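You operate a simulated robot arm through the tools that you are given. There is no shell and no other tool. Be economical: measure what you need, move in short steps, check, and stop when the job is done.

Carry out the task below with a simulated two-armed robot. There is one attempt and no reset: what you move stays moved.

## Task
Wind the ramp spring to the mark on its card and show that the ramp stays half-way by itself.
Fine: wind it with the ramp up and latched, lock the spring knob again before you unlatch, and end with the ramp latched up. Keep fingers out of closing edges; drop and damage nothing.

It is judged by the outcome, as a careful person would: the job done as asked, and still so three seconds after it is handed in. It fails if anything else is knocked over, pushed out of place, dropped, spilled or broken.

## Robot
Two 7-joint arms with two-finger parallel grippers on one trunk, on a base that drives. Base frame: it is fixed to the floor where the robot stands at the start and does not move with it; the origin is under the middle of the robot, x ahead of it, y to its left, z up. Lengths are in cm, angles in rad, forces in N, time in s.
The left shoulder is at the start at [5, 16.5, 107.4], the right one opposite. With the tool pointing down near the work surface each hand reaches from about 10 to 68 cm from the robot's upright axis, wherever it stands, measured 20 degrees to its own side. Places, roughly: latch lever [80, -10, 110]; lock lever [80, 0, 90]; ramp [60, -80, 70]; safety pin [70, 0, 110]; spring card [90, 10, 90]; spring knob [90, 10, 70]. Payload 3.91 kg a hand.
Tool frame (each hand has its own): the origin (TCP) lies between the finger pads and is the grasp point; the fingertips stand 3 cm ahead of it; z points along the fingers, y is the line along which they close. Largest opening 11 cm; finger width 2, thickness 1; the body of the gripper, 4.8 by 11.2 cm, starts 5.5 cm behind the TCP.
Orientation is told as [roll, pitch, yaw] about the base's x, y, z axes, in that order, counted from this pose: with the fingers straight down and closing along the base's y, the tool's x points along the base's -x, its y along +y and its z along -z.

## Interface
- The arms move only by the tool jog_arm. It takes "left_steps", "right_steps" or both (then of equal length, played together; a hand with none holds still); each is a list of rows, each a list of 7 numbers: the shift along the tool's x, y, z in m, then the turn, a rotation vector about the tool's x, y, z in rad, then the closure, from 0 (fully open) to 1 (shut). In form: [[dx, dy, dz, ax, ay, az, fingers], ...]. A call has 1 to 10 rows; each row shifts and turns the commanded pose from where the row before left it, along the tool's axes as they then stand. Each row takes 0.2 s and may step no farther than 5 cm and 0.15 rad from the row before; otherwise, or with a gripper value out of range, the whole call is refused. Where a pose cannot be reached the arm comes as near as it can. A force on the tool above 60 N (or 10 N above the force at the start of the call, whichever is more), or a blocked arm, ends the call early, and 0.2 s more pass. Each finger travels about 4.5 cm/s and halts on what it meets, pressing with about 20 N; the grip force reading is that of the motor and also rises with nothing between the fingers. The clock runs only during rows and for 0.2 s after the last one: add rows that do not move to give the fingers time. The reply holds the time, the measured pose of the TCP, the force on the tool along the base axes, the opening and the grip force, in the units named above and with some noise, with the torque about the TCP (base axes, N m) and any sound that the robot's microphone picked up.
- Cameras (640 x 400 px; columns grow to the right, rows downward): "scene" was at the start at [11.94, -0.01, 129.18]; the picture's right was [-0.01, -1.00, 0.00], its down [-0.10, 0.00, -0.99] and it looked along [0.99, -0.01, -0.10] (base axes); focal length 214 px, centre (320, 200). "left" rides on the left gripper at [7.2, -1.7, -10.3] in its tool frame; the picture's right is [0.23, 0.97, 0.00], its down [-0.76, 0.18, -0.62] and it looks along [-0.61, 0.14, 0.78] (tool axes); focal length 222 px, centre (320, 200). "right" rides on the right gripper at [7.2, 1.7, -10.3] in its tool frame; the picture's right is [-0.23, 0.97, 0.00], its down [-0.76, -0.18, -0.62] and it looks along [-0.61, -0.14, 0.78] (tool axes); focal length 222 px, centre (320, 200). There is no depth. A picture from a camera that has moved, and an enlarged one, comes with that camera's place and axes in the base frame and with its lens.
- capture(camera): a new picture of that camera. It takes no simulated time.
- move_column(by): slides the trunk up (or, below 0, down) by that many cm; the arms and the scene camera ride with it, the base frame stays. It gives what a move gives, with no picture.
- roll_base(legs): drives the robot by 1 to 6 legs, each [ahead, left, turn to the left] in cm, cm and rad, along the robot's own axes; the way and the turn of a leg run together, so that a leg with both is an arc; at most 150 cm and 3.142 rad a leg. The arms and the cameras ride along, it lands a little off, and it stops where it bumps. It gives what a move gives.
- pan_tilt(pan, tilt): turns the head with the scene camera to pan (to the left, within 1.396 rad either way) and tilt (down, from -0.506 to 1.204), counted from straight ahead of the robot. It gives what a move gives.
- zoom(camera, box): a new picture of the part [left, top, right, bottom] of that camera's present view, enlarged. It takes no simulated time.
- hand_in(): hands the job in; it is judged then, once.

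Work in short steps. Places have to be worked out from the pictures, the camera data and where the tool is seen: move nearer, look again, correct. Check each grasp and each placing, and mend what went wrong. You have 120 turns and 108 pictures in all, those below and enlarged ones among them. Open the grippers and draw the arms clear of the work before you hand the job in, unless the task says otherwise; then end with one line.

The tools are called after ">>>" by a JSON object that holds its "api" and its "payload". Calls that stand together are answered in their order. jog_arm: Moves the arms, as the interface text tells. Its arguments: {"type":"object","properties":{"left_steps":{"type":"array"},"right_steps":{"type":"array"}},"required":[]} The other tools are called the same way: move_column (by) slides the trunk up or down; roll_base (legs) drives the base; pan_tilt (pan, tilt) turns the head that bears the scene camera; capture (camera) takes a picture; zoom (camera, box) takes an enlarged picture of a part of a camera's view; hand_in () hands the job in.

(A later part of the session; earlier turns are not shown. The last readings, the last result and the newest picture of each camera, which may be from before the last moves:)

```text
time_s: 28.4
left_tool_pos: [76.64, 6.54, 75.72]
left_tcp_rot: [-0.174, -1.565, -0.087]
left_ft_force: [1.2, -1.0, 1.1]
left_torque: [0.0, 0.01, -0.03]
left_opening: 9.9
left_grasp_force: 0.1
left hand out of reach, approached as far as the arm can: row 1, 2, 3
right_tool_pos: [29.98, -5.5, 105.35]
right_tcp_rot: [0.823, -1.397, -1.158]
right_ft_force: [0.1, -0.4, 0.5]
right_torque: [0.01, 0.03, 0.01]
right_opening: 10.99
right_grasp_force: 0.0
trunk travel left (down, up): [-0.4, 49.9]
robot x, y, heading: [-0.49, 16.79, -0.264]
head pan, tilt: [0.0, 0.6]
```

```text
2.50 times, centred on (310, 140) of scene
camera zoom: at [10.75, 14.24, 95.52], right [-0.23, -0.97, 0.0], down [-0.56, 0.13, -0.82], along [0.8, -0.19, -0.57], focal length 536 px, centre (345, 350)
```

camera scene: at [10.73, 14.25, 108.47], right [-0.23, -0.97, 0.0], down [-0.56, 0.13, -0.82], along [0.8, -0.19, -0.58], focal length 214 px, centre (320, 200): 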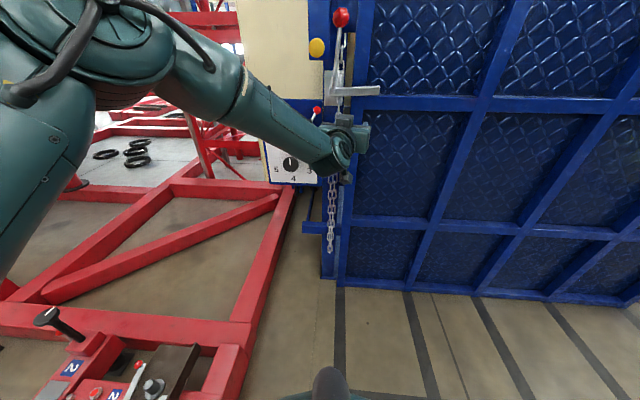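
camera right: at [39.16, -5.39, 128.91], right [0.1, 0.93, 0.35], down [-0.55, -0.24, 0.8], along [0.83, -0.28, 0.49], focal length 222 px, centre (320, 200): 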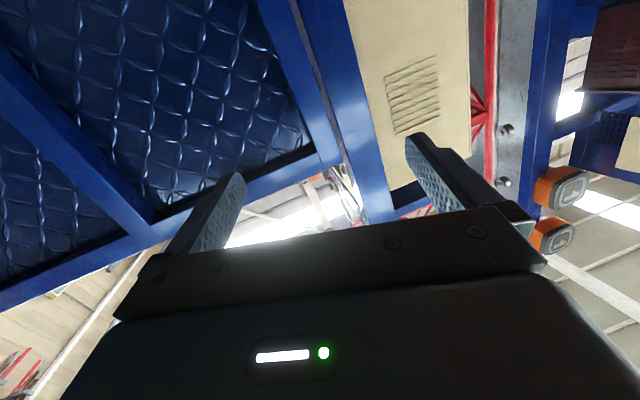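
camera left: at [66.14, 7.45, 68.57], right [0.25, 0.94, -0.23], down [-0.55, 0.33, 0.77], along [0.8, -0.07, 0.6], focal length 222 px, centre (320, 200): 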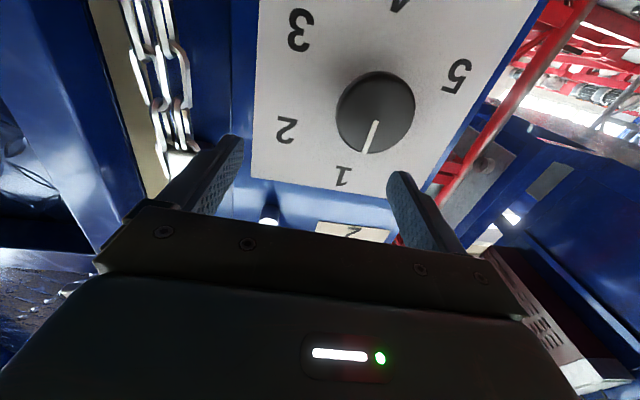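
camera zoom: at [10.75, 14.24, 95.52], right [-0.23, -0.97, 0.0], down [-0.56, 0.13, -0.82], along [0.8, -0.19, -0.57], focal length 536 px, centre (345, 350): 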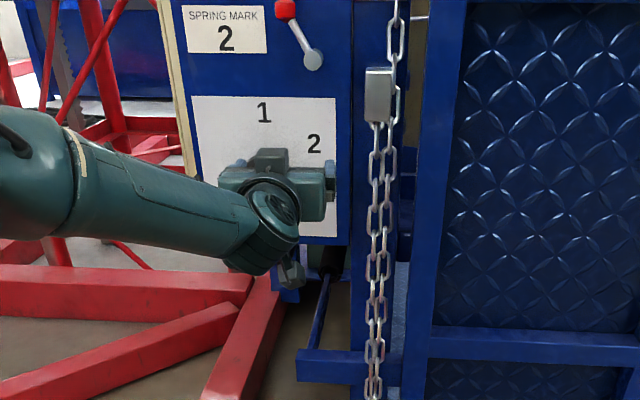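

The arm is at a limit again when close in. Refined knob ≈(86,8.1,72.8). I back the base 13 cm and shift 3 cm left so the arm works more extended, then approach again.

>>> {"api": "roll_base", "payload": {"legs": [[-13, 3, 0]]}}

>>> {"api": "jog_arm", "payload": {"left_steps": [[0.03, 0.01, 0.03, 0, 0, 0, 0.1], [0, 0, 0.04, 0, 0, 0, 0.1], [0, 0, 0.04, 0, 0, 0, 0.1]]}}

>>> {"api": "capture", "payload": {"camera": "left"}}

```text
time_s: 29.7
left_tool_pos: [65.24, 13.27, 75.65]
left_tcp_rot: [-0.178, -1.563, -0.077]
left_ft_force: [0.4, -0.4, 0.1]
left_torque: [0.05, 0.0, 0.02]
left_opening: 9.92
left_grasp_force: 0.1
right_tool_pos: [18.72, 0.95, 105.4]
right_tcp_rot: [0.824, -1.396, -1.154]
right_ft_force: [-0.1, 0.6, -0.5]
right_torque: [-0.05, -0.03, 0.01]
right_opening: 10.98
right_grasp_force: 0.0
trunk travel left (down, up): [-0.4, 49.9]
robot x, y, heading: [-11.81, 23.41, -0.261]
head pan, tilt: [0.0, 0.6]
```

```text
time_s: 30.5
left_tool_pos: [71.5, 12.07, 74.27]
left_tcp_rot: [-0.073, -1.56, -0.184]
left_ft_force: [0.2, 0.1, -0.1]
left_torque: [0.01, 0.02, 0.01]
left_opening: 9.9
left_grasp_force: 0.1
left hand out of reach, approached as far as the arm can: row 1, 3
right_tool_pos: [18.63, 0.86, 105.43]
right_tcp_rot: [0.827, -1.394, -1.158]
right_ft_force: [-0.5, -0.3, -0.8]
right_torque: [0.01, -0.04, 0.01]
right_opening: 11.0
right_grasp_force: 0.1
trunk travel left (down, up): [-0.4, 49.9]
robot x, y, heading: [-12.12, 23.32, -0.265]
head pan, tilt: [0.0, 0.6]
```

```text
71 pictures are left
camera left: at [61.01, 12.85, 66.99], right [0.25, 0.94, -0.23], down [-0.55, 0.33, 0.77], along [0.8, -0.06, 0.6], focal length 222 px, centre (320, 200)
```

left: 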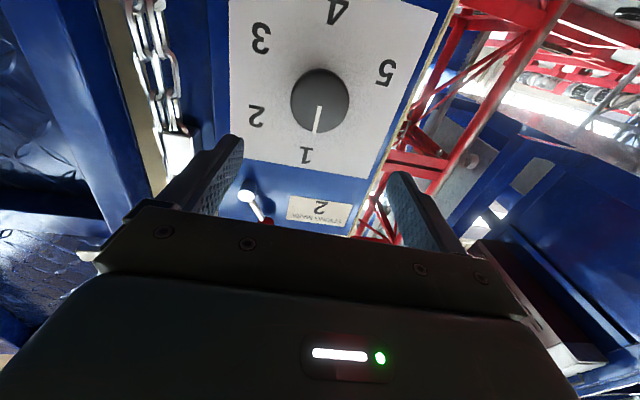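

Now near full stretch, and height is the limiting direction. I drive 5 cm ahead and pitch the tool 0.2 rad downward so the wrist stays at shoulder height.

>>> {"api": "roll_base", "payload": {"legs": [[5, 0, 0]]}}

>>> {"api": "jog_arm", "payload": {"left_steps": [[0.01, 0, 0, 0, 0.1, 0, 0.1], [0.005, 0, 0, 0, 0.1, 0, 0.1], [0, 0, 0, 0, 0, 0, 0.1]]}}

>>> {"api": "capture", "payload": {"camera": "left"}}

```text
time_s: 31.5
left_tool_pos: [76.48, 10.76, 74.28]
left_tcp_rot: [-0.242, -1.563, -0.016]
left_ft_force: [-0.5, 1.1, 0.0]
left_torque: [-0.02, -0.04, -0.02]
left_opening: 9.9
left_grasp_force: 0.0
right_tool_pos: [23.57, -0.43, 105.46]
right_tcp_rot: [0.825, -1.397, -1.155]
right_ft_force: [-0.4, -0.3, -0.2]
right_torque: [-0.01, -0.07, 0.0]
right_opening: 11.01
right_grasp_force: 0.1
trunk travel left (down, up): [-0.4, 49.9]
robot x, y, heading: [-7.19, 21.48, -0.262]
head pan, tilt: [0.0, 0.6]
```

```text
time_s: 32.3
left_tool_pos: [76.51, 10.78, 73.03]
left_tcp_rot: [-0.009, -1.384, -0.245]
left_ft_force: [0.0, 1.5, -0.2]
left_torque: [0.01, 0.03, -0.02]
left_opening: 9.9
left_grasp_force: 0.0
right_tool_pos: [23.58, -0.48, 105.49]
right_tcp_rot: [0.83, -1.394, -1.158]
right_ft_force: [0.0, 0.0, -0.5]
right_torque: [0.01, 0.01, -0.02]
right_opening: 11.01
right_grasp_force: 0.1
trunk travel left (down, up): [-0.4, 49.9]
robot x, y, heading: [-6.85, 21.95, -0.263]
head pan, tilt: [0.0, 0.6]
```

```text
70 pictures are left
camera left: at [64.85, 11.84, 67.86], right [0.2, 0.95, -0.22], down [-0.41, 0.29, 0.86], along [0.89, -0.08, 0.45], focal length 222 px, centre (320, 200)
```

left: 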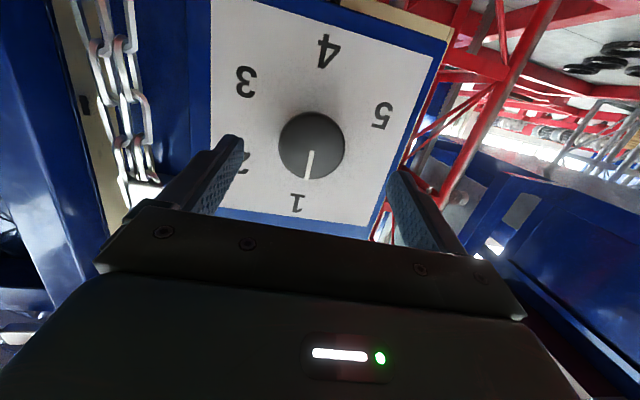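

Knob sits at ≈(86,8,73), nicely centred. I advance 8.5 cm horizontally with open fingers.

>>> {"api": "jog_arm", "payload": {"left_steps": [[-0.0056, -0.001, 0.0295, 0, 0, 0, 0.1], [-0.0056, -0.001, 0.0295, 0, 0, 0, 0.1], [-0.0047, -0.001, 0.0245, 0, 0, 0, 0.1], [0, 0, 0, 0, 0, 0, 0.1]]}}

>>> {"api": "capture", "payload": {"camera": "left"}}

>>> {"api": "zoom", "payload": {"camera": "scene", "box": [220, 60, 400, 220]}}

```text
time_s: 33.3
left_tool_pos: [76.15, 10.54, 73.13]
left_tcp_rot: [-0.009, -1.366, -0.248]
left_ft_force: [-0.9, 0.5, -0.4]
left_torque: [-0.03, 0.01, 0.03]
left_opening: 9.9
left_grasp_force: 0.1
left hand out of reach, approached as far as the arm can: row 1, 2, 3
right_tool_pos: [23.62, -0.53, 105.46]
right_tcp_rot: [0.825, -1.393, -1.156]
right_ft_force: [1.0, 0.0, 0.1]
right_torque: [0.02, 0.03, 0.01]
right_opening: 11.03
right_grasp_force: 0.1
trunk travel left (down, up): [-0.4, 49.9]
robot x, y, heading: [-7.14, 21.67, -0.263]
head pan, tilt: [0.0, 0.6]
```

```text
69 pictures are left
camera left: at [64.49, 11.66, 68.1], right [0.2, 0.95, -0.22], down [-0.39, 0.29, 0.87], along [0.9, -0.09, 0.43], focal length 222 px, centre (320, 200)
```

left: 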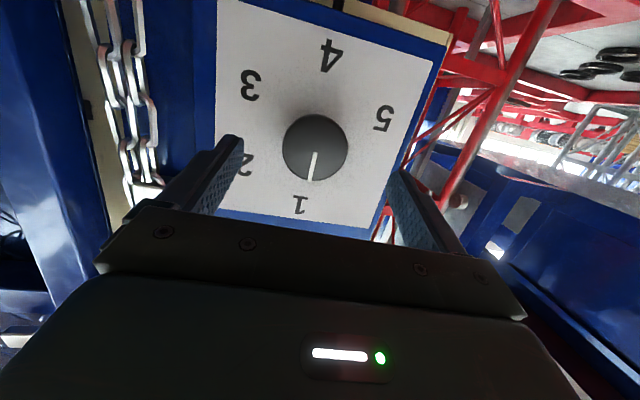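

```text
2.50 times, centred on (310, 140) of scene
camera zoom: at [4.2, 19.2, 95.53], right [-0.23, -0.97, 0.0], down [-0.56, 0.13, -0.82], along [0.8, -0.19, -0.57], focal length 536 px, centre (345, 350)
```

zoom: 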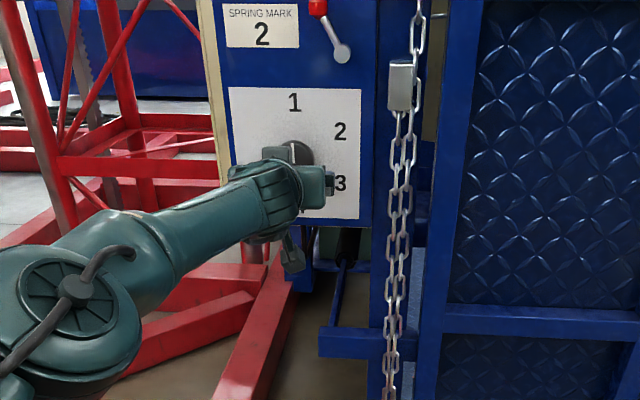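

The arm is at full stretch, so I let the base carry the hand in: 8 cm ahead.

>>> {"api": "roll_base", "payload": {"legs": [[8, 0, 0]]}}

>>> {"api": "capture", "payload": {"camera": "left"}}

```text
time_s: 34.5
left_tool_pos: [84.1, 8.37, 72.9]
left_tcp_rot: [0.001, -1.361, -0.258]
left_ft_force: [-7.3, 4.6, 1.5]
left_torque: [-0.13, -0.07, -0.46]
left_opening: 9.77
left_grasp_force: 0.2
right_tool_pos: [31.67, -2.59, 105.52]
right_tcp_rot: [0.839, -1.392, -1.166]
right_ft_force: [-0.3, -0.2, -0.8]
right_torque: [-0.04, 0.06, 0.02]
right_opening: 11.03
right_grasp_force: 0.1
trunk travel left (down, up): [-0.4, 49.9]
robot x, y, heading: [1.39, 19.61, -0.261]
head pan, tilt: [0.0, 0.6]
stopped in leg 1: the force on the tool passed its limit at 298 N (the readings are from after the stop); the commanded pose is now the measured one
```

```text
67 pictures are left
camera left: at [72.44, 9.62, 67.96], right [0.2, 0.95, -0.22], down [-0.39, 0.29, 0.87], along [0.9, -0.09, 0.43], focal length 222 px, centre (320, 200)
```

left: 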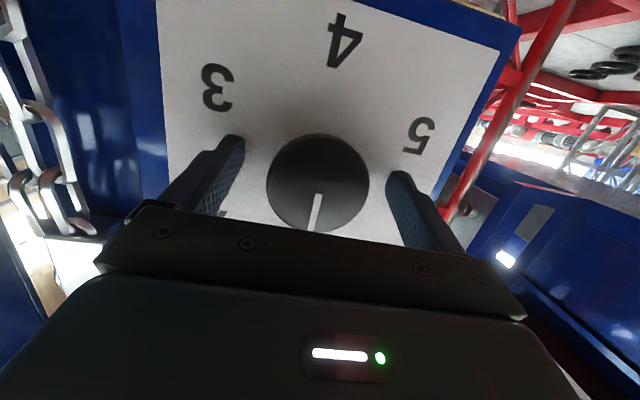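

Fingertips touched the plate; knob is centred between the fingers. I back off 0.7 cm and close on the knob.

>>> {"api": "jog_arm", "payload": {"left_steps": [[0.001, 0, -0.007, 0, 0, 0, 0.1], [0, 0, 0, 0, 0, 0, 0.3], [0, 0, 0, 0, 0, 0, 0.45], [0, 0, 0, 0, 0, 0, 0.55], [0, 0, 0, 0, 0, 0, 0.6], [0, 0, 0, 0, 0, 0, 0.6]]}}

>>> {"api": "capture", "payload": {"camera": "left"}}

```text
time_s: 35.9
left_tool_pos: [83.46, 8.55, 72.79]
left_tcp_rot: [0.001, -1.361, -0.26]
left_ft_force: [-0.8, -1.2, -0.9]
left_torque: [0.02, 0.03, 0.05]
left_opening: 5.92
left_grasp_force: 44.6
right_tool_pos: [31.83, -2.62, 105.45]
right_tcp_rot: [0.826, -1.393, -1.155]
right_ft_force: [-0.1, 0.4, 0.4]
right_torque: [-0.01, 0.03, 0.02]
right_opening: 11.0
right_grasp_force: 0.0
trunk travel left (down, up): [-0.4, 49.9]
robot x, y, heading: [1.48, 19.92, -0.262]
head pan, tilt: [0.0, 0.6]
```

```text
66 pictures are left
camera left: at [71.76, 9.72, 67.82], right [0.2, 0.95, -0.22], down [-0.39, 0.29, 0.88], along [0.9, -0.09, 0.43], focal length 222 px, centre (320, 200)
```

left: 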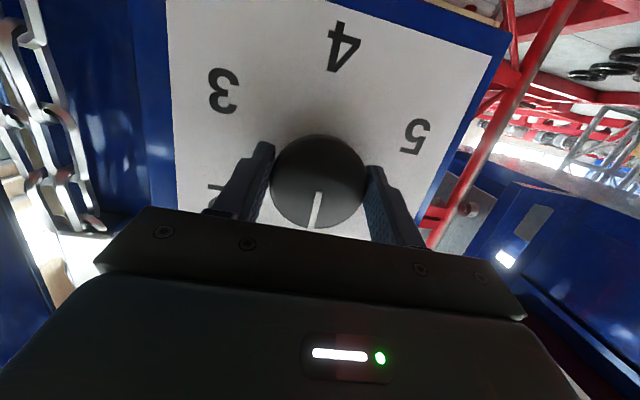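

Knob is held (5.9 cm, 45 N). I turn it clockwise about its axis in four rows and check.

>>> {"api": "jog_arm", "payload": {"left_steps": [[0, 0, 0, -0.031, 0, 0.146, 0.62], [0, 0, 0, -0.031, 0, 0.146, 0.62], [0, 0, 0, -0.031, 0, 0.146, 0.62], [0, 0, 0, -0.031, 0, 0.146, 0.62]]}}

>>> {"api": "capture", "payload": {"camera": "left"}}

```text
time_s: 36.9
left_tool_pos: [83.57, 8.62, 72.9]
left_tcp_rot: [1.273, -0.938, -1.465]
left_ft_force: [-11.0, 6.4, -5.4]
left_torque: [-0.26, -0.66, 0.27]
left_opening: 5.91
left_grasp_force: 45.4
right_tool_pos: [31.77, -2.5, 105.41]
right_tcp_rot: [0.827, -1.393, -1.156]
right_ft_force: [1.1, -0.1, 0.2]
right_torque: [0.02, -0.01, 0.02]
right_opening: 11.01
right_grasp_force: 0.1
trunk travel left (down, up): [-0.4, 49.9]
robot x, y, heading: [0.77, 19.94, -0.26]
head pan, tilt: [0.0, 0.6]
```

```text
65 pictures are left
camera left: at [72.58, 12.77, 67.78], right [0.19, 0.91, 0.37], down [-0.52, -0.22, 0.82], along [0.83, -0.35, 0.43], focal length 222 px, centre (320, 200)
```

left: 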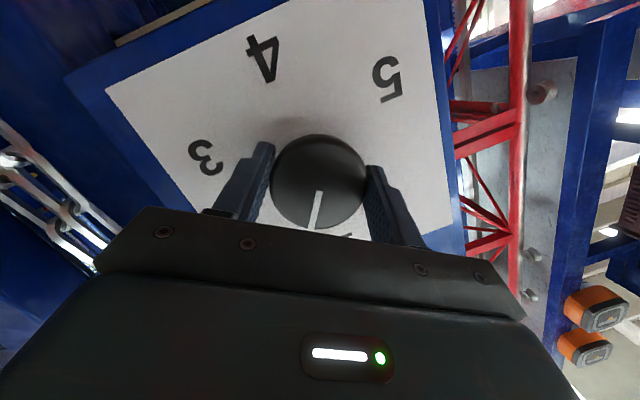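

The knob follows the hand. Three more rows to reach 60°, then check the pointer against "2".

>>> {"api": "jog_arm", "payload": {"left_steps": [[0, 0, 0, -0.031, 0, 0.146, 0.62], [0, 0, 0, -0.031, 0, 0.146, 0.62], [0, 0, 0, -0.031, 0, 0.146, 0.62], [0, 0, 0, 0, 0, 0, 0.62]]}}

>>> {"api": "capture", "payload": {"camera": "left"}}

>>> {"api": "zoom", "payload": {"camera": "scene", "box": [240, 60, 380, 180]}}

```text
time_s: 37.9
left_tool_pos: [83.58, 8.58, 73.04]
left_tcp_rot: [1.451, -0.51, -1.59]
left_ft_force: [9.7, -0.3, -0.1]
left_torque: [0.07, 0.23, 0.77]
left_opening: 5.93
left_grasp_force: 44.6
right_tool_pos: [31.86, -2.69, 105.36]
right_tcp_rot: [0.824, -1.392, -1.153]
right_ft_force: [-0.5, 0.0, 0.5]
right_torque: [0.02, 0.02, -0.01]
right_opening: 11.0
right_grasp_force: 0.0
trunk travel left (down, up): [-0.4, 49.9]
robot x, y, heading: [1.18, 19.8, -0.264]
head pan, tilt: [0.0, 0.6]
```

```text
64 pictures are left
camera left: at [73.15, 14.83, 68.94], right [0.13, 0.67, 0.73], down [-0.61, -0.53, 0.59], along [0.78, -0.52, 0.34], focal length 222 px, centre (320, 200)
```

left: 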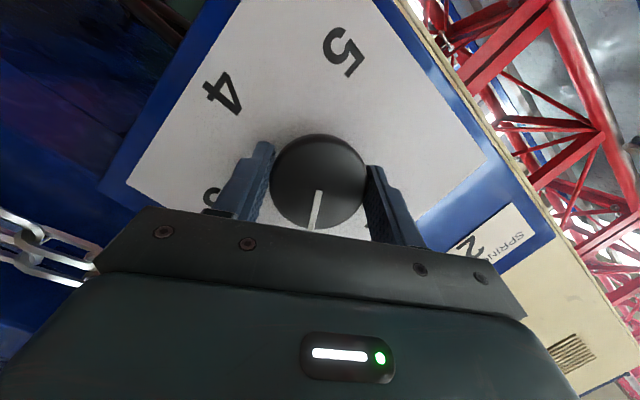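

```text
3.33 times, centred on (310, 120) of scene
camera zoom: at [12.35, 17.01, 95.53], right [-0.23, -0.97, 0.0], down [-0.56, 0.13, -0.82], along [0.8, -0.19, -0.57], focal length 715 px, centre (353, 467)
```

zoom: 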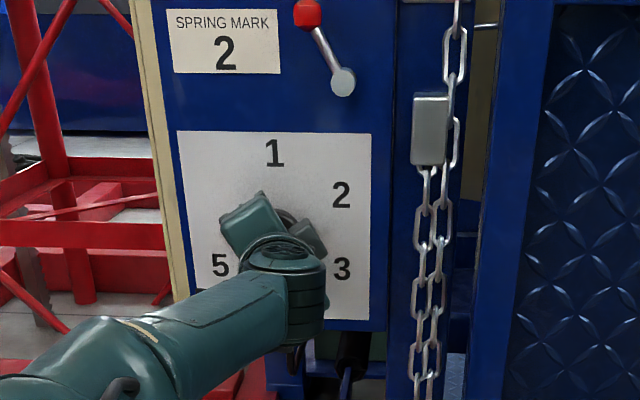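

Turned by about 60°. I open, back straight out and inspect the pointer.

>>> {"api": "jog_arm", "payload": {"left_steps": [[0, 0, 0, 0, 0, 0, 0.4], [0, 0, 0, 0, 0, 0, 0.2], [0, 0, 0, 0, 0, 0, 0.15], [0, 0, -0.04, 0, 0, 0, 0.15], [0, 0, -0.05, 0, 0, 0, 0.15], [0, 0, -0.05, 0, 0, 0, 0.15]]}}

>>> {"api": "capture", "payload": {"camera": "left"}}

>>> {"api": "zoom", "payload": {"camera": "scene", "box": [240, 60, 380, 180]}}

```text
time_s: 39.3
left_tool_pos: [69.63, 9.9, 74.87]
left_tcp_rot: [1.455, -0.515, -1.587]
left_ft_force: [-0.6, -0.5, 0.1]
left_torque: [-0.02, -0.02, 0.02]
left_opening: 9.36
left_grasp_force: 0.1
right_tool_pos: [31.87, -2.5, 105.49]
right_tcp_rot: [0.825, -1.394, -1.154]
right_ft_force: [0.4, 0.5, 0.8]
right_torque: [0.02, 0.0, -0.01]
right_opening: 11.01
right_grasp_force: 0.1
trunk travel left (down, up): [-0.4, 49.9]
robot x, y, heading: [1.17, 20.13, -0.264]
head pan, tilt: [0.0, 0.6]
```

```text
62 pictures are left
camera left: at [59.15, 16.02, 70.91], right [0.13, 0.67, 0.73], down [-0.61, -0.53, 0.59], along [0.78, -0.52, 0.34], focal length 222 px, centre (320, 200)
```

left: 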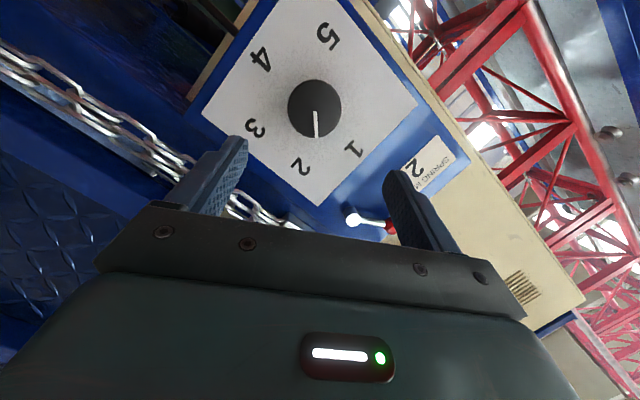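

```text
3.33 times, centred on (310, 120) of scene
camera zoom: at [12.28, 17.05, 95.54], right [-0.23, -0.97, 0.0], down [-0.56, 0.13, -0.82], along [0.8, -0.19, -0.57], focal length 715 px, centre (353, 467)
```

zoom: 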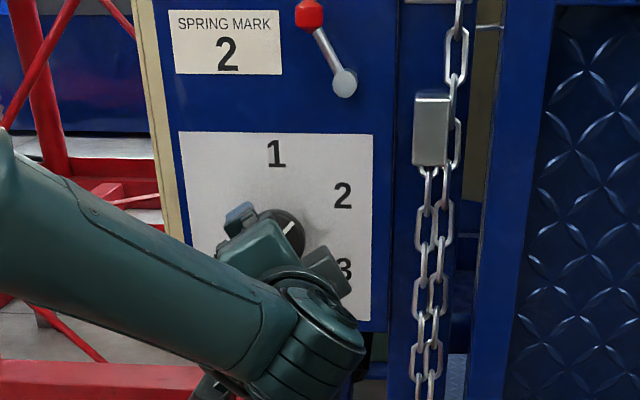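

The pointer looks a bit short of 2. I zoom in to measure.

>>> {"api": "zoom", "payload": {"camera": "left", "box": [230, 20, 390, 190]}}

>>> {"api": "zoom", "payload": {"camera": "scene", "box": [285, 90, 345, 140]}}

```text
2.35 times, centred on (310, 105) of left
camera zoom: at [59.15, 16.02, 70.91], right [0.13, 0.67, 0.73], down [-0.61, -0.53, 0.59], along [0.78, -0.52, 0.34], focal length 523 px, centre (344, 424)
```

zoom: 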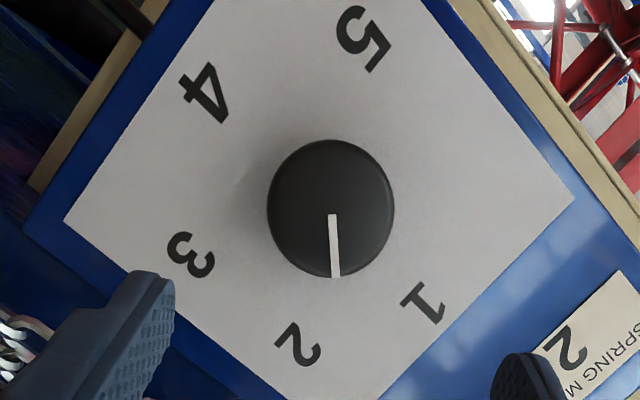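

```text
8.00 times, centred on (315, 115) of scene
camera zoom: at [12.28, 17.05, 95.54], right [-0.23, -0.97, 0.0], down [-0.56, 0.13, -0.82], along [0.8, -0.19, -0.57], focal length 1716 px, centre (360, 880)
```

zoom: 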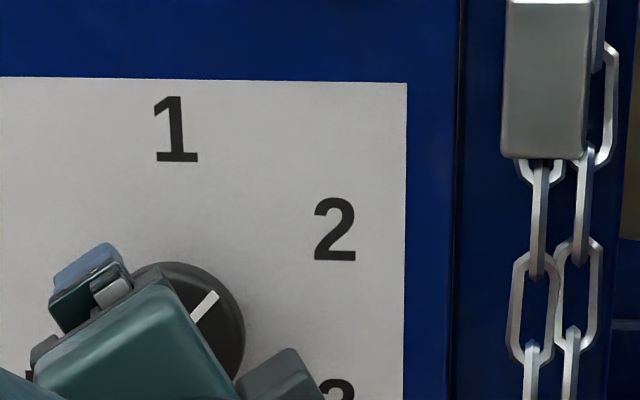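

The pointer sits near 40°, though the hand turned it 60°: it may spring back. I wait a second and look again.

>>> {"api": "jog_arm", "payload": {"left_steps": [[0, 0, 0, 0, 0, 0, 0.15], [0, 0, 0, 0, 0, 0, 0.15], [0, 0, 0, 0, 0, 0, 0.15], [0, 0, 0, 0, 0, 0, 0.15], [0, 0, 0, 0, 0, 0, 0.15]]}}

>>> {"api": "zoom", "payload": {"camera": "left", "box": [230, 20, 390, 190]}}

```text
time_s: 40.5
left_tool_pos: [69.57, 9.84, 74.77]
left_tcp_rot: [1.451, -0.513, -1.59]
left_ft_force: [0.4, 0.5, 0.3]
left_torque: [-0.07, -0.05, 0.02]
left_opening: 9.36
left_grasp_force: 0.1
right_tool_pos: [31.81, -2.63, 105.35]
right_tcp_rot: [0.828, -1.394, -1.155]
right_ft_force: [0.6, 0.2, -0.5]
right_torque: [0.0, 0.0, 0.01]
right_opening: 11.0
right_grasp_force: 0.1
trunk travel left (down, up): [-0.4, 49.9]
robot x, y, heading: [0.85, 19.57, -0.259]
head pan, tilt: [0.0, 0.6]
```

```text
2.35 times, centred on (310, 105) of left
camera zoom: at [59.14, 15.93, 70.82], right [0.13, 0.67, 0.73], down [-0.61, -0.53, 0.59], along [0.78, -0.52, 0.34], focal length 523 px, centre (344, 424)
```

zoom: 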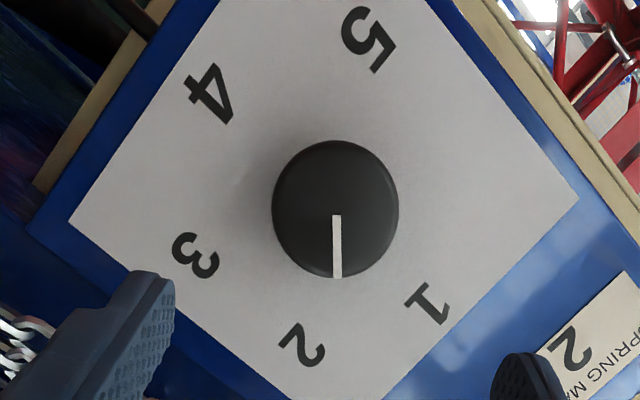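

It is static at ≈46°, so it fell short by ~14° when released. I re-approach along the same line, regrip and turn a further ~15°.

>>> {"api": "jog_arm", "payload": {"left_steps": [[0, 0, 0.05, 0, 0, 0, 0.12], [0, 0, 0.05, 0, 0, 0, 0.12], [0, 0, 0.039, 0, 0, 0, 0.12], [0, 0, 0, 0, 0, 0, 0.35], [0, 0, 0, 0, 0, 0, 0.55], [0, 0, 0, 0, 0, 0, 0.62], [0, 0, 0, 0, 0, 0, 0.62]]}}

>>> {"api": "capture", "payload": {"camera": "left"}}

```text
time_s: 42.1
left_tool_pos: [83.09, 8.12, 73.27]
left_tcp_rot: [1.45, -0.511, -1.59]
left_ft_force: [2.5, -3.0, 2.8]
left_torque: [-0.03, -0.14, -0.34]
left_opening: 5.96
left_grasp_force: 44.9
right_tool_pos: [31.71, -2.62, 105.45]
right_tcp_rot: [0.83, -1.393, -1.155]
right_ft_force: [-0.2, 0.4, 0.7]
right_torque: [0.03, -0.01, 0.0]
right_opening: 11.0
right_grasp_force: 0.0
trunk travel left (down, up): [-0.4, 49.9]
robot x, y, heading: [1.12, 19.33, -0.261]
head pan, tilt: [0.0, 0.6]
```

```text
57 pictures are left
camera left: at [72.75, 14.37, 69.26], right [0.13, 0.67, 0.73], down [-0.61, -0.53, 0.59], along [0.78, -0.52, 0.34], focal length 222 px, centre (320, 200)
```

left: 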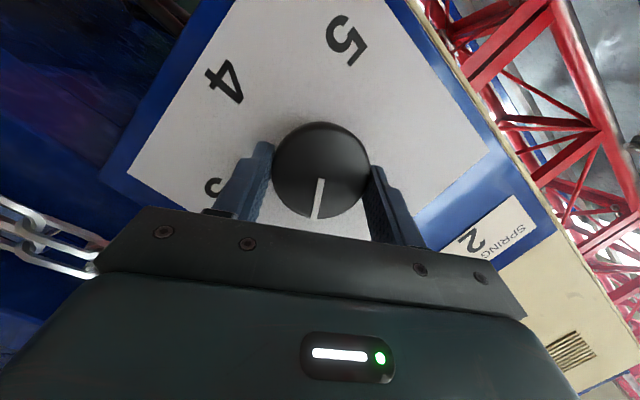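

Held, the pointer now reads ≈57°. I overshoot by ~14° to offset the slip-back, release and step back to read it.

>>> {"api": "jog_arm", "payload": {"left_steps": [[0, 0, 0, -0.025, 0, 0.12, 0.64], [0, 0, 0, -0.025, 0, 0.12, 0.64], [0, 0, 0, 0, 0, 0, 0.64], [0, 0, 0, 0, 0, 0, 0.4], [0, 0, 0, 0, 0, 0, 0.2], [0, 0, 0, 0, 0, 0, 0.12], [0, 0, -0.045, 0, 0, 0, 0.12], [0, 0, -0.045, 0, 0, 0, 0.12], [0, 0, -0.045, 0, 0, 0, 0.12]]}}

>>> {"api": "zoom", "payload": {"camera": "left", "box": [230, 20, 390, 190]}}

```text
time_s: 44.1
left_tool_pos: [70.2, 8.92, 73.61]
left_tcp_rot: [1.512, -0.276, -1.61]
left_ft_force: [0.0, -0.7, 0.0]
left_torque: [0.01, -0.01, -0.01]
left_opening: 9.68
left_grasp_force: 0.1
right_tool_pos: [31.82, -2.5, 105.54]
right_tcp_rot: [0.828, -1.392, -1.156]
right_ft_force: [-0.2, 1.5, 0.4]
right_torque: [0.02, 0.02, 0.02]
right_opening: 10.99
right_grasp_force: 0.0
trunk travel left (down, up): [-0.4, 49.9]
robot x, y, heading: [1.1, 19.8, -0.257]
head pan, tilt: [0.0, 0.6]
```

```text
2.35 times, centred on (310, 105) of left
camera zoom: at [60.03, 15.94, 70.74], right [0.08, 0.48, 0.87], down [-0.64, -0.65, 0.41], along [0.77, -0.59, 0.26], focal length 523 px, centre (344, 424)
```

zoom: 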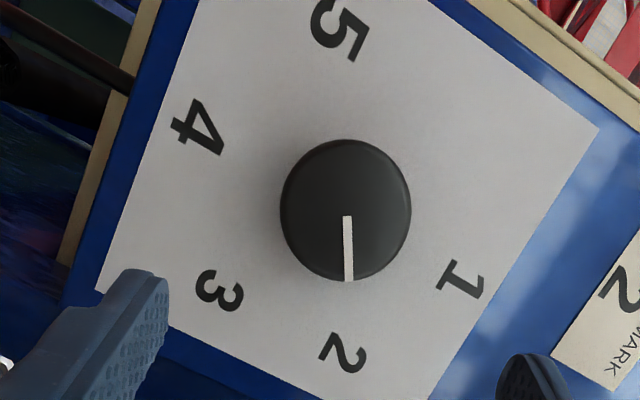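

Pointer now reads ≈58° — on the 2. Next: roll the hand level again, close the fingers as a pusher, and raise the trunk 18 cm to lock-lever height.

>>> {"api": "jog_arm", "payload": {"left_steps": [[0, 0, 0, 0.03, 0, -0.144, 0.4], [0, 0, 0, 0.03, 0, -0.144, 0.6], [0, 0, 0, 0.03, 0, -0.144, 0.8], [0, 0, 0, 0.03, 0, -0.144, 1], [0, 0, 0, 0.03, 0, -0.144, 1], [0, 0, 0, 0.03, 0, -0.144, 1], [0, 0, 0, 0.03, 0, -0.144, 1], [0, 0, 0, 0.03, 0, -0.144, 1], [0, 0, 0, 0.027, 0, -0.13, 1]]}}

>>> {"api": "move_column", "payload": {"by": 18}}

>>> {"api": "capture", "payload": {"camera": "left"}}

>>> {"api": "zoom", "payload": {"camera": "scene", "box": [230, 40, 410, 240]}}

```text
time_s: 46.1
left_tool_pos: [69.9, 9.16, 73.61]
left_tcp_rot: [-0.104, -1.362, -0.152]
left_ft_force: [-0.2, -0.1, -0.1]
left_torque: [0.01, 0.0, -0.02]
left_opening: 0.0
left_grasp_force: 19.6
right_tool_pos: [31.62, -2.68, 105.43]
right_tcp_rot: [0.826, -1.392, -1.156]
right_ft_force: [0.2, -0.2, 0.0]
right_torque: [-0.01, 0.02, 0.01]
right_opening: 11.01
right_grasp_force: 0.0
trunk travel left (down, up): [-0.4, 49.9]
robot x, y, heading: [0.99, 19.56, -0.26]
head pan, tilt: [0.0, 0.6]
```

```text
time_s: 48.1
left_tool_pos: [69.78, 9.32, 91.7]
left_tcp_rot: [-0.091, -1.361, -0.167]
left_ft_force: [0.7, 0.8, -0.9]
left_torque: [0.02, -0.02, -0.01]
left_opening: 0.0
left_grasp_force: 20.4
right_tool_pos: [31.84, -2.53, 123.41]
right_tcp_rot: [0.826, -1.394, -1.156]
right_ft_force: [-0.3, 0.4, -0.2]
right_torque: [0.01, -0.02, -0.02]
right_opening: 11.04
right_grasp_force: 0.0
trunk travel left (down, up): [-18.4, 31.9]
robot x, y, heading: [1.17, 20.0, -0.259]
head pan, tilt: [0.0, 0.6]
```

```text
55 pictures are left
camera left: at [58.21, 10.34, 86.7], right [0.2, 0.95, -0.24], down [-0.39, 0.3, 0.87], along [0.9, -0.08, 0.43], focal length 222 px, centre (320, 200)
```

left: 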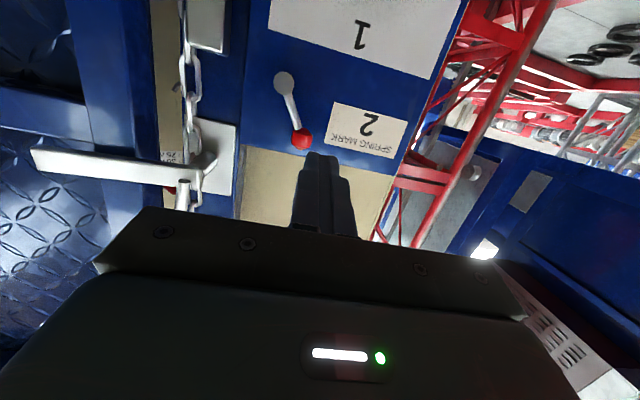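

```text
2.00 times, centred on (320, 140) of scene
camera zoom: at [12.29, 17.03, 113.54], right [-0.23, -0.97, 0.0], down [-0.56, 0.13, -0.82], along [0.8, -0.19, -0.57], focal length 429 px, centre (320, 320)
```

zoom: 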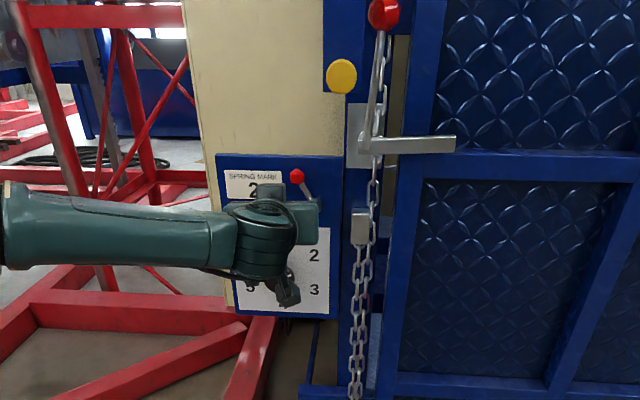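

Lock ball at ≈(83.6,4.1,91.9), tilted left. I move the closed fingers to its left side and forward.

>>> {"api": "jog_arm", "payload": {"left_steps": [[-0.004, 0.03, 0, 0, 0, 0, 1], [-0.0098, 0, 0.0457, 0, 0, 0, 1], [-0.0098, 0, 0.0457, 0, 0, 0, 1], [-0.009, 0, 0.042, 0, 0, 0, 1], [0, 0, 0, 0, 0, 0, 1]]}}

>>> {"api": "capture", "payload": {"camera": "left"}}

```text
time_s: 49.3
left_tool_pos: [84.02, 8.3, 92.06]
left_tcp_rot: [-0.096, -1.362, -0.166]
left_ft_force: [-0.1, -0.2, 0.1]
left_torque: [-0.01, -0.01, -0.01]
left_opening: 0.0
left_grasp_force: 19.9
right_tool_pos: [31.7, -2.42, 123.47]
right_tcp_rot: [0.828, -1.394, -1.157]
right_ft_force: [-0.6, -0.2, -0.4]
right_torque: [-0.01, 0.01, 0.01]
right_opening: 11.01
right_grasp_force: 0.0
trunk travel left (down, up): [-18.4, 31.9]
robot x, y, heading: [1.0, 19.57, -0.26]
head pan, tilt: [0.0, 0.6]
```

```text
53 pictures are left
camera left: at [72.24, 9.47, 87.21], right [0.2, 0.95, -0.24], down [-0.39, 0.3, 0.87], along [0.9, -0.08, 0.43], focal length 222 px, centre (320, 200)
```

left: 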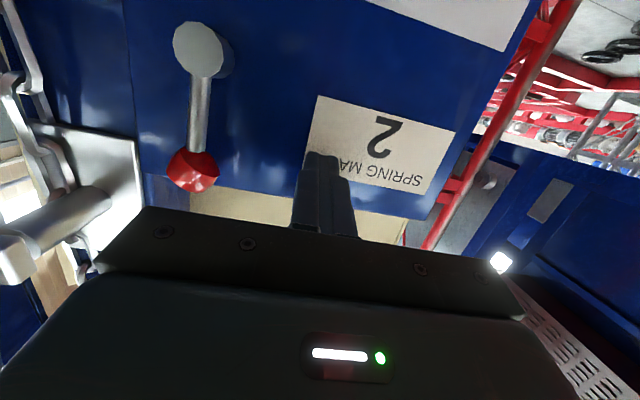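

In place left of the ball with no contact. I push right in small rows.

>>> {"api": "jog_arm", "payload": {"left_steps": [[0, -0.02, 0, 0, 0, 0, 1], [0, -0.015, 0, 0, 0, 0, 1], [0, -0.012, 0, 0, 0, 0, 1], [0, -0.012, 0, 0, 0, 0, 1], [0, -0.012, 0, 0, 0, 0, 1]]}}

>>> {"api": "capture", "payload": {"camera": "left"}}

```text
time_s: 50.5
left_tool_pos: [81.67, 3.74, 91.05]
left_tcp_rot: [-0.092, -1.361, -0.164]
left_ft_force: [-0.6, 0.7, 0.8]
left_torque: [0.01, 0.0, 0.0]
left_opening: 0.0
left_grasp_force: 20.1
left hand out of reach, approached as far as the arm can: row 2, 3, 4, 5
right_tool_pos: [31.65, -2.59, 123.48]
right_tcp_rot: [0.827, -1.393, -1.155]
right_ft_force: [-0.5, 0.6, 0.1]
right_torque: [0.02, -0.03, -0.03]
right_opening: 11.01
right_grasp_force: 0.1
trunk travel left (down, up): [-18.4, 31.9]
robot x, y, heading: [1.15, 19.88, -0.26]
head pan, tilt: [0.0, 0.6]
```

```text
52 pictures are left
camera left: at [70.01, 4.92, 86.23], right [0.2, 0.95, -0.24], down [-0.39, 0.3, 0.87], along [0.9, -0.08, 0.43], focal length 222 px, centre (320, 200)
```

left: 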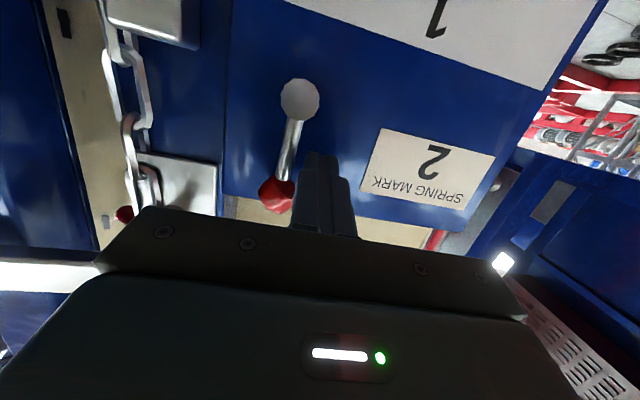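

At reach limit mid-way. I draw back 5 cm, drive the base ahead 5 cm, then continue pushing.

>>> {"api": "jog_arm", "payload": {"left_steps": [[0.005, 0.01, -0.025, 0, 0, 0, 1], [0.005, 0, -0.025, 0, 0, 0, 1]]}}

>>> {"api": "roll_base", "payload": {"legs": [[5, -2, 0]]}}

>>> {"api": "capture", "payload": {"camera": "left"}}

```text
time_s: 51.1
left_tool_pos: [77.03, 6.22, 90.86]
left_tcp_rot: [-0.091, -1.361, -0.165]
left_ft_force: [-0.5, 0.1, -0.5]
left_torque: [0.0, 0.03, 0.02]
left_opening: 0.0
left_grasp_force: 19.8
right_tool_pos: [31.8, -2.6, 123.49]
right_tcp_rot: [0.829, -1.393, -1.155]
right_ft_force: [0.3, -0.2, 0.3]
right_torque: [-0.04, 0.04, 0.01]
right_opening: 11.01
right_grasp_force: 0.1
trunk travel left (down, up): [-18.4, 31.9]
robot x, y, heading: [0.64, 19.78, -0.259]
head pan, tilt: [0.0, 0.6]
```

```text
time_s: 52.0
left_tool_pos: [81.34, 2.97, 90.87]
left_tcp_rot: [-0.089, -1.361, -0.167]
left_ft_force: [0.9, -0.4, -0.2]
left_torque: [0.0, -0.01, 0.0]
left_opening: 0.0
left_grasp_force: 20.2
right_tool_pos: [35.9, -5.86, 123.37]
right_tcp_rot: [0.825, -1.394, -1.154]
right_ft_force: [-0.3, 0.4, -0.9]
right_torque: [0.0, -0.01, 0.0]
right_opening: 11.02
right_grasp_force: 0.0
trunk travel left (down, up): [-18.4, 31.9]
robot x, y, heading: [5.11, 16.36, -0.26]
head pan, tilt: [0.0, 0.6]
```

```text
51 pictures are left
camera left: at [69.6, 4.05, 85.91], right [0.2, 0.95, -0.24], down [-0.39, 0.3, 0.87], along [0.9, -0.08, 0.43], focal length 222 px, centre (320, 200)
```

left: 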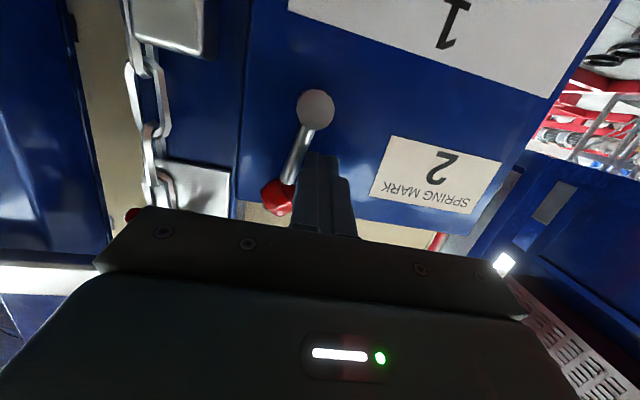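

The lever has come past vertical to the right. I continue pushing right.

>>> {"api": "jog_arm", "payload": {"left_steps": [[-0.003, -0.01, 0.003, 0, 0, 0, 1], [0, -0.01, 0, 0, 0, 0, 1], [0, -0.008, 0, 0, 0, 0, 1], [0, -0.005, 0, 0, 0, 0, 1]]}}

>>> {"api": "capture", "payload": {"camera": "left"}}

```text
time_s: 53.0
left_tool_pos: [81.64, 1.33, 91.27]
left_tcp_rot: [-0.099, -1.363, -0.125]
left_ft_force: [-11.4, 48.7, -1.5]
left_torque: [0.64, 0.14, 0.56]
left_opening: 0.0
left_grasp_force: 20.0
right_tool_pos: [35.81, -5.21, 123.51]
right_tcp_rot: [0.823, -1.398, -1.15]
right_ft_force: [-0.4, 0.2, -0.2]
right_torque: [-0.02, 0.0, -0.02]
right_opening: 11.0
right_grasp_force: 0.0
trunk travel left (down, up): [-18.4, 31.9]
robot x, y, heading: [5.58, 16.71, -0.257]
head pan, tilt: [0.0, 0.6]
```

```text
50 pictures are left
camera left: at [69.85, 2.07, 86.27], right [0.17, 0.96, -0.24], down [-0.4, 0.29, 0.87], along [0.9, -0.05, 0.43], focal length 222 px, centre (320, 200)
```

left: 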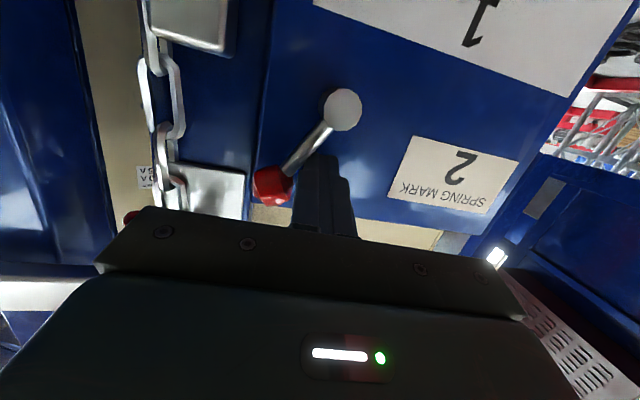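

Right stop reached (49 N), lever is back in its original locked tilt. I back the hand off and check lever and pointer.

>>> {"api": "jog_arm", "payload": {"left_steps": [[0, 0.02, 0, 0, 0, 0, 1], [0.008, 0, -0.045, 0, 0, 0, 0.8], [0.008, 0, -0.045, 0, 0, 0, 0.6], [0.008, 0.03, -0.035, 0, 0, 0, 0.3], [0, 0.04, 0, 0, 0, 0, 0.3], [0, 0.04, 0, 0, 0, 0, 0.3]]}}

>>> {"api": "zoom", "payload": {"camera": "scene", "box": [240, 60, 400, 220]}}

```text
time_s: 54.4
left_tool_pos: [71.82, 15.54, 91.35]
left_tcp_rot: [-0.094, -1.361, -0.164]
left_ft_force: [0.5, -0.3, -0.2]
left_torque: [0.0, 0.04, -0.01]
left_opening: 7.68
left_grasp_force: 0.1
right_tool_pos: [35.9, -5.8, 123.47]
right_tcp_rot: [0.83, -1.394, -1.16]
right_ft_force: [-0.1, 0.0, -0.5]
right_torque: [-0.02, 0.02, 0.0]
right_opening: 11.0
right_grasp_force: 0.2
trunk travel left (down, up): [-18.4, 31.9]
robot x, y, heading: [5.22, 16.73, -0.264]
head pan, tilt: [0.0, 0.6]
```

```text
2.50 times, centred on (320, 140) of scene
camera zoom: at [16.43, 13.86, 113.55], right [-0.23, -0.97, 0.0], down [-0.55, 0.13, -0.82], along [0.8, -0.19, -0.57], focal length 536 px, centre (320, 350)
```

zoom: 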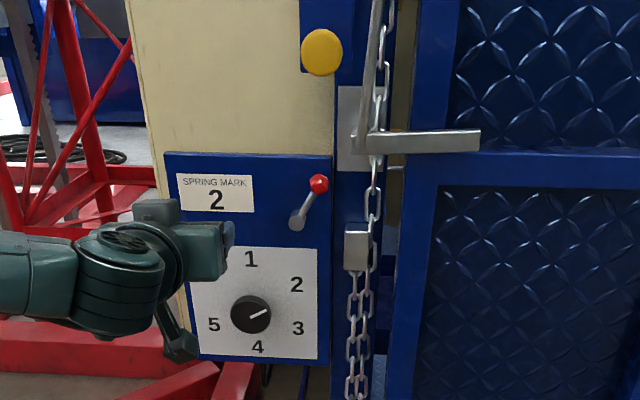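

Locked, pointer on 2. Now I study the safety pin and latch: raise the trunk and look level.

>>> {"api": "move_column", "payload": {"by": 12}}

>>> {"api": "pan_tilt", "payload": {"pan": 0.0, "tilt": 0.3}}

>>> {"api": "zoom", "payload": {"camera": "scene", "box": [250, 80, 420, 240]}}

>>> {"api": "capture", "payload": {"camera": "left"}}

```text
time_s: 55.9
left_tool_pos: [71.89, 15.43, 103.28]
left_tcp_rot: [-0.092, -1.361, -0.167]
left_ft_force: [-0.6, 0.3, -0.1]
left_torque: [0.0, 0.0, -0.04]
left_opening: 7.7
left_grasp_force: 0.0
right_tool_pos: [35.97, -5.91, 135.38]
right_tcp_rot: [0.827, -1.393, -1.158]
right_ft_force: [-0.1, 0.0, -0.5]
right_torque: [0.02, 0.01, -0.02]
right_opening: 10.99
right_grasp_force: 0.1
trunk travel left (down, up): [-30.4, 19.9]
robot x, y, heading: [5.26, 16.44, -0.261]
head pan, tilt: [0.0, 0.6]
```

```text
time_s: 56.7
left_tool_pos: [71.76, 15.54, 103.21]
left_tcp_rot: [-0.091, -1.362, -0.167]
left_ft_force: [0.1, -0.5, 0.0]
left_torque: [-0.02, 0.05, 0.02]
left_opening: 7.69
left_grasp_force: 0.0
right_tool_pos: [35.94, -5.64, 135.44]
right_tcp_rot: [0.814, -1.396, -1.142]
right_ft_force: [0.0, 0.7, -0.5]
right_torque: [-0.04, 0.0, 0.0]
right_opening: 11.02
right_grasp_force: 0.0
trunk travel left (down, up): [-30.4, 19.9]
robot x, y, heading: [5.37, 16.51, -0.259]
head pan, tilt: [0.0, 0.3]
```

```text
2.50 times, centred on (335, 160) of scene
camera zoom: at [16.95, 13.71, 128.29], right [-0.23, -0.97, 0.0], down [-0.29, 0.07, -0.95], along [0.93, -0.22, -0.3], focal length 536 px, centre (282, 300)
```

zoom: 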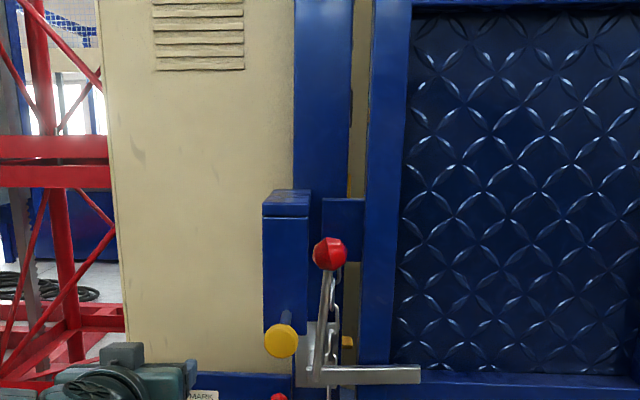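

```text
47 pictures are left
camera left: at [60.13, 16.65, 98.31], right [0.2, 0.95, -0.24], down [-0.39, 0.3, 0.87], along [0.9, -0.08, 0.43], focal length 222 px, centre (320, 200)
```

left: 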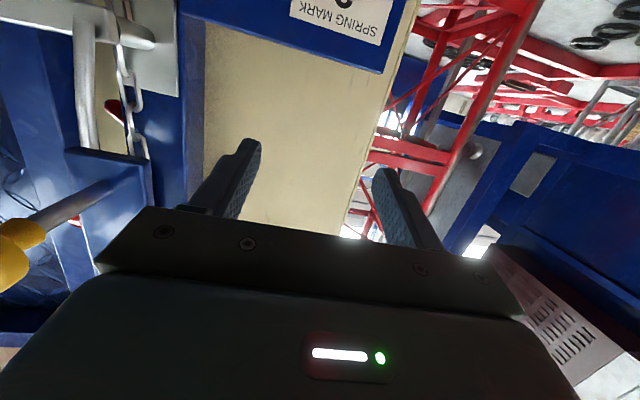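

The pin runs straight into the bracket plate and blocks the latch handle's swing to the left; the bar lifts off when the handle goes left. I back the base 12 cm and lower the trunk 4 cm to bring the left hand to the yellow pin head (65.4,2.4,108.5).

>>> {"api": "roll_base", "payload": {"legs": [[-12, 0, 0]]}}

>>> {"api": "move_column", "payload": {"by": -4}}

>>> {"api": "jog_arm", "payload": {"left_steps": [[-0.03, 0, 0, 0, -0.1, 0, 0.4], [-0.03, -0.04, 0, 0, -0.1, 0, 0.4], [-0.03, -0.04, 0, 0, 0, 0, 0.4], [0, -0.04, 0, 0, 0, 0, 0.4], [0, -0.025, 0, 0, 0, 0, 0.4]]}}

>>> {"api": "capture", "payload": {"camera": "left"}}

>>> {"api": "capture", "payload": {"camera": "scene"}}

```text
time_s: 58.0
left_tool_pos: [60.05, 18.67, 103.35]
left_tcp_rot: [-0.091, -1.361, -0.166]
left_ft_force: [0.0, 1.0, 1.0]
left_torque: [0.0, 0.0, -0.03]
left_opening: 7.66
left_grasp_force: 0.1
right_tool_pos: [24.26, -2.64, 135.54]
right_tcp_rot: [0.831, -1.393, -1.156]
right_ft_force: [-0.2, 0.3, -0.1]
right_torque: [-0.01, -0.02, -0.03]
right_opening: 11.0
right_grasp_force: 0.2
trunk travel left (down, up): [-30.4, 19.9]
robot x, y, heading: [-6.29, 19.8, -0.259]
head pan, tilt: [0.0, 0.3]
```

```text
time_s: 58.8
left_tool_pos: [60.15, 18.72, 99.31]
left_tcp_rot: [-0.091, -1.362, -0.165]
left_ft_force: [-0.8, -0.5, 0.5]
left_torque: [-0.01, 0.0, 0.01]
left_opening: 7.7
left_grasp_force: 0.0
right_tool_pos: [24.32, -2.62, 131.43]
right_tcp_rot: [0.829, -1.391, -1.156]
right_ft_force: [-0.9, -0.9, 0.3]
right_torque: [-0.02, -0.01, 0.02]
right_opening: 11.01
right_grasp_force: 0.0
trunk travel left (down, up): [-26.4, 23.9]
robot x, y, heading: [-6.5, 19.55, -0.259]
head pan, tilt: [0.0, 0.3]
```

```text
time_s: 60.0
left_tool_pos: [57.65, 4.43, 106.51]
left_tcp_rot: [-0.24, -1.494, -0.013]
left_ft_force: [-0.9, 0.0, -1.2]
left_torque: [-0.01, -0.03, -0.02]
left_opening: 6.58
left_grasp_force: 0.0
left hand out of reach, approached as far as the arm can: row 1
right_tool_pos: [24.31, -2.73, 131.42]
right_tcp_rot: [0.826, -1.393, -1.155]
right_ft_force: [-0.5, 0.3, -0.1]
right_torque: [-0.02, 0.02, -0.05]
right_opening: 10.99
right_grasp_force: 0.1
trunk travel left (down, up): [-26.4, 23.9]
robot x, y, heading: [-6.52, 19.94, -0.262]
head pan, tilt: [0.0, 0.3]
```

```text
46 pictures are left
camera left: at [46.62, 5.33, 100.12], right [0.23, 0.94, -0.24], down [-0.5, 0.33, 0.8], along [0.84, -0.06, 0.54], focal length 222 px, centre (320, 200)
```

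left: 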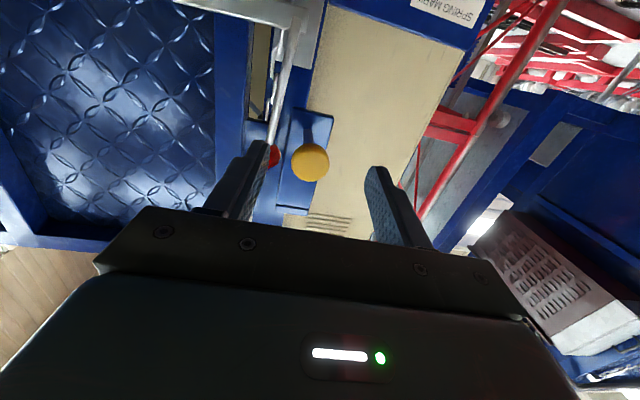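

```text
45 pictures are left
camera scene: at [5.3, 16.62, 124.36], right [-0.25, -0.97, 0.0], down [-0.28, 0.07, -0.96], along [0.93, -0.24, -0.29], focal length 214 px, centre (320, 200)
```

scene: 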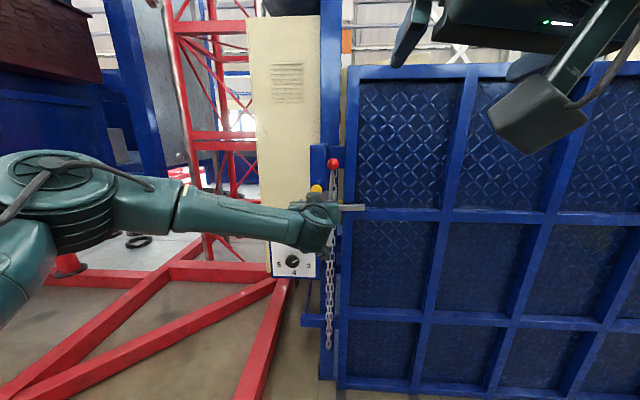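

Pin head at (65.4,2.2,108.6), lined up between the fingers. I move up 2 cm, forward 8.4 cm and close on it.

>>> {"api": "jog_arm", "payload": {"left_steps": [[-0.023, 0, 0.02, 0, 0, 0, 0.4], [-0.002, 0, 0.032, 0, 0, 0, 0.4], [-0.002, 0, 0.032, 0, 0, 0, 0.4], [0, 0, 0, 0, 0, 0, 0.4]]}}

>>> {"api": "capture", "payload": {"camera": "left"}}

```text
time_s: 61.0
left_tool_pos: [65.89, 2.25, 108.4]
left_tcp_rot: [-0.236, -1.493, -0.022]
left_ft_force: [0.0, -0.1, 0.2]
left_torque: [0.03, 0.0, 0.0]
left_opening: 6.61
left_grasp_force: 0.0
right_tool_pos: [24.37, -2.61, 131.39]
right_tcp_rot: [0.826, -1.392, -1.153]
right_ft_force: [0.0, -0.8, -0.5]
right_torque: [-0.02, 0.04, 0.01]
right_opening: 11.01
right_grasp_force: 0.1
trunk travel left (down, up): [-26.4, 23.9]
robot x, y, heading: [-6.15, 19.09, -0.257]
head pan, tilt: [0.0, 0.3]
```

```text
44 pictures are left
camera left: at [54.9, 3.0, 101.92], right [0.23, 0.94, -0.24], down [-0.5, 0.33, 0.8], along [0.84, -0.06, 0.54], focal length 222 px, centre (320, 200)
```

left: 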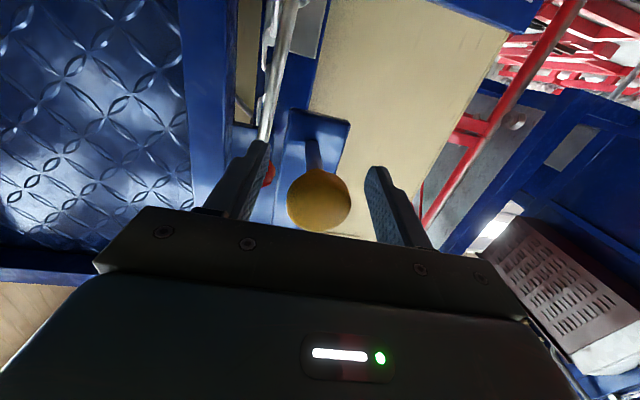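

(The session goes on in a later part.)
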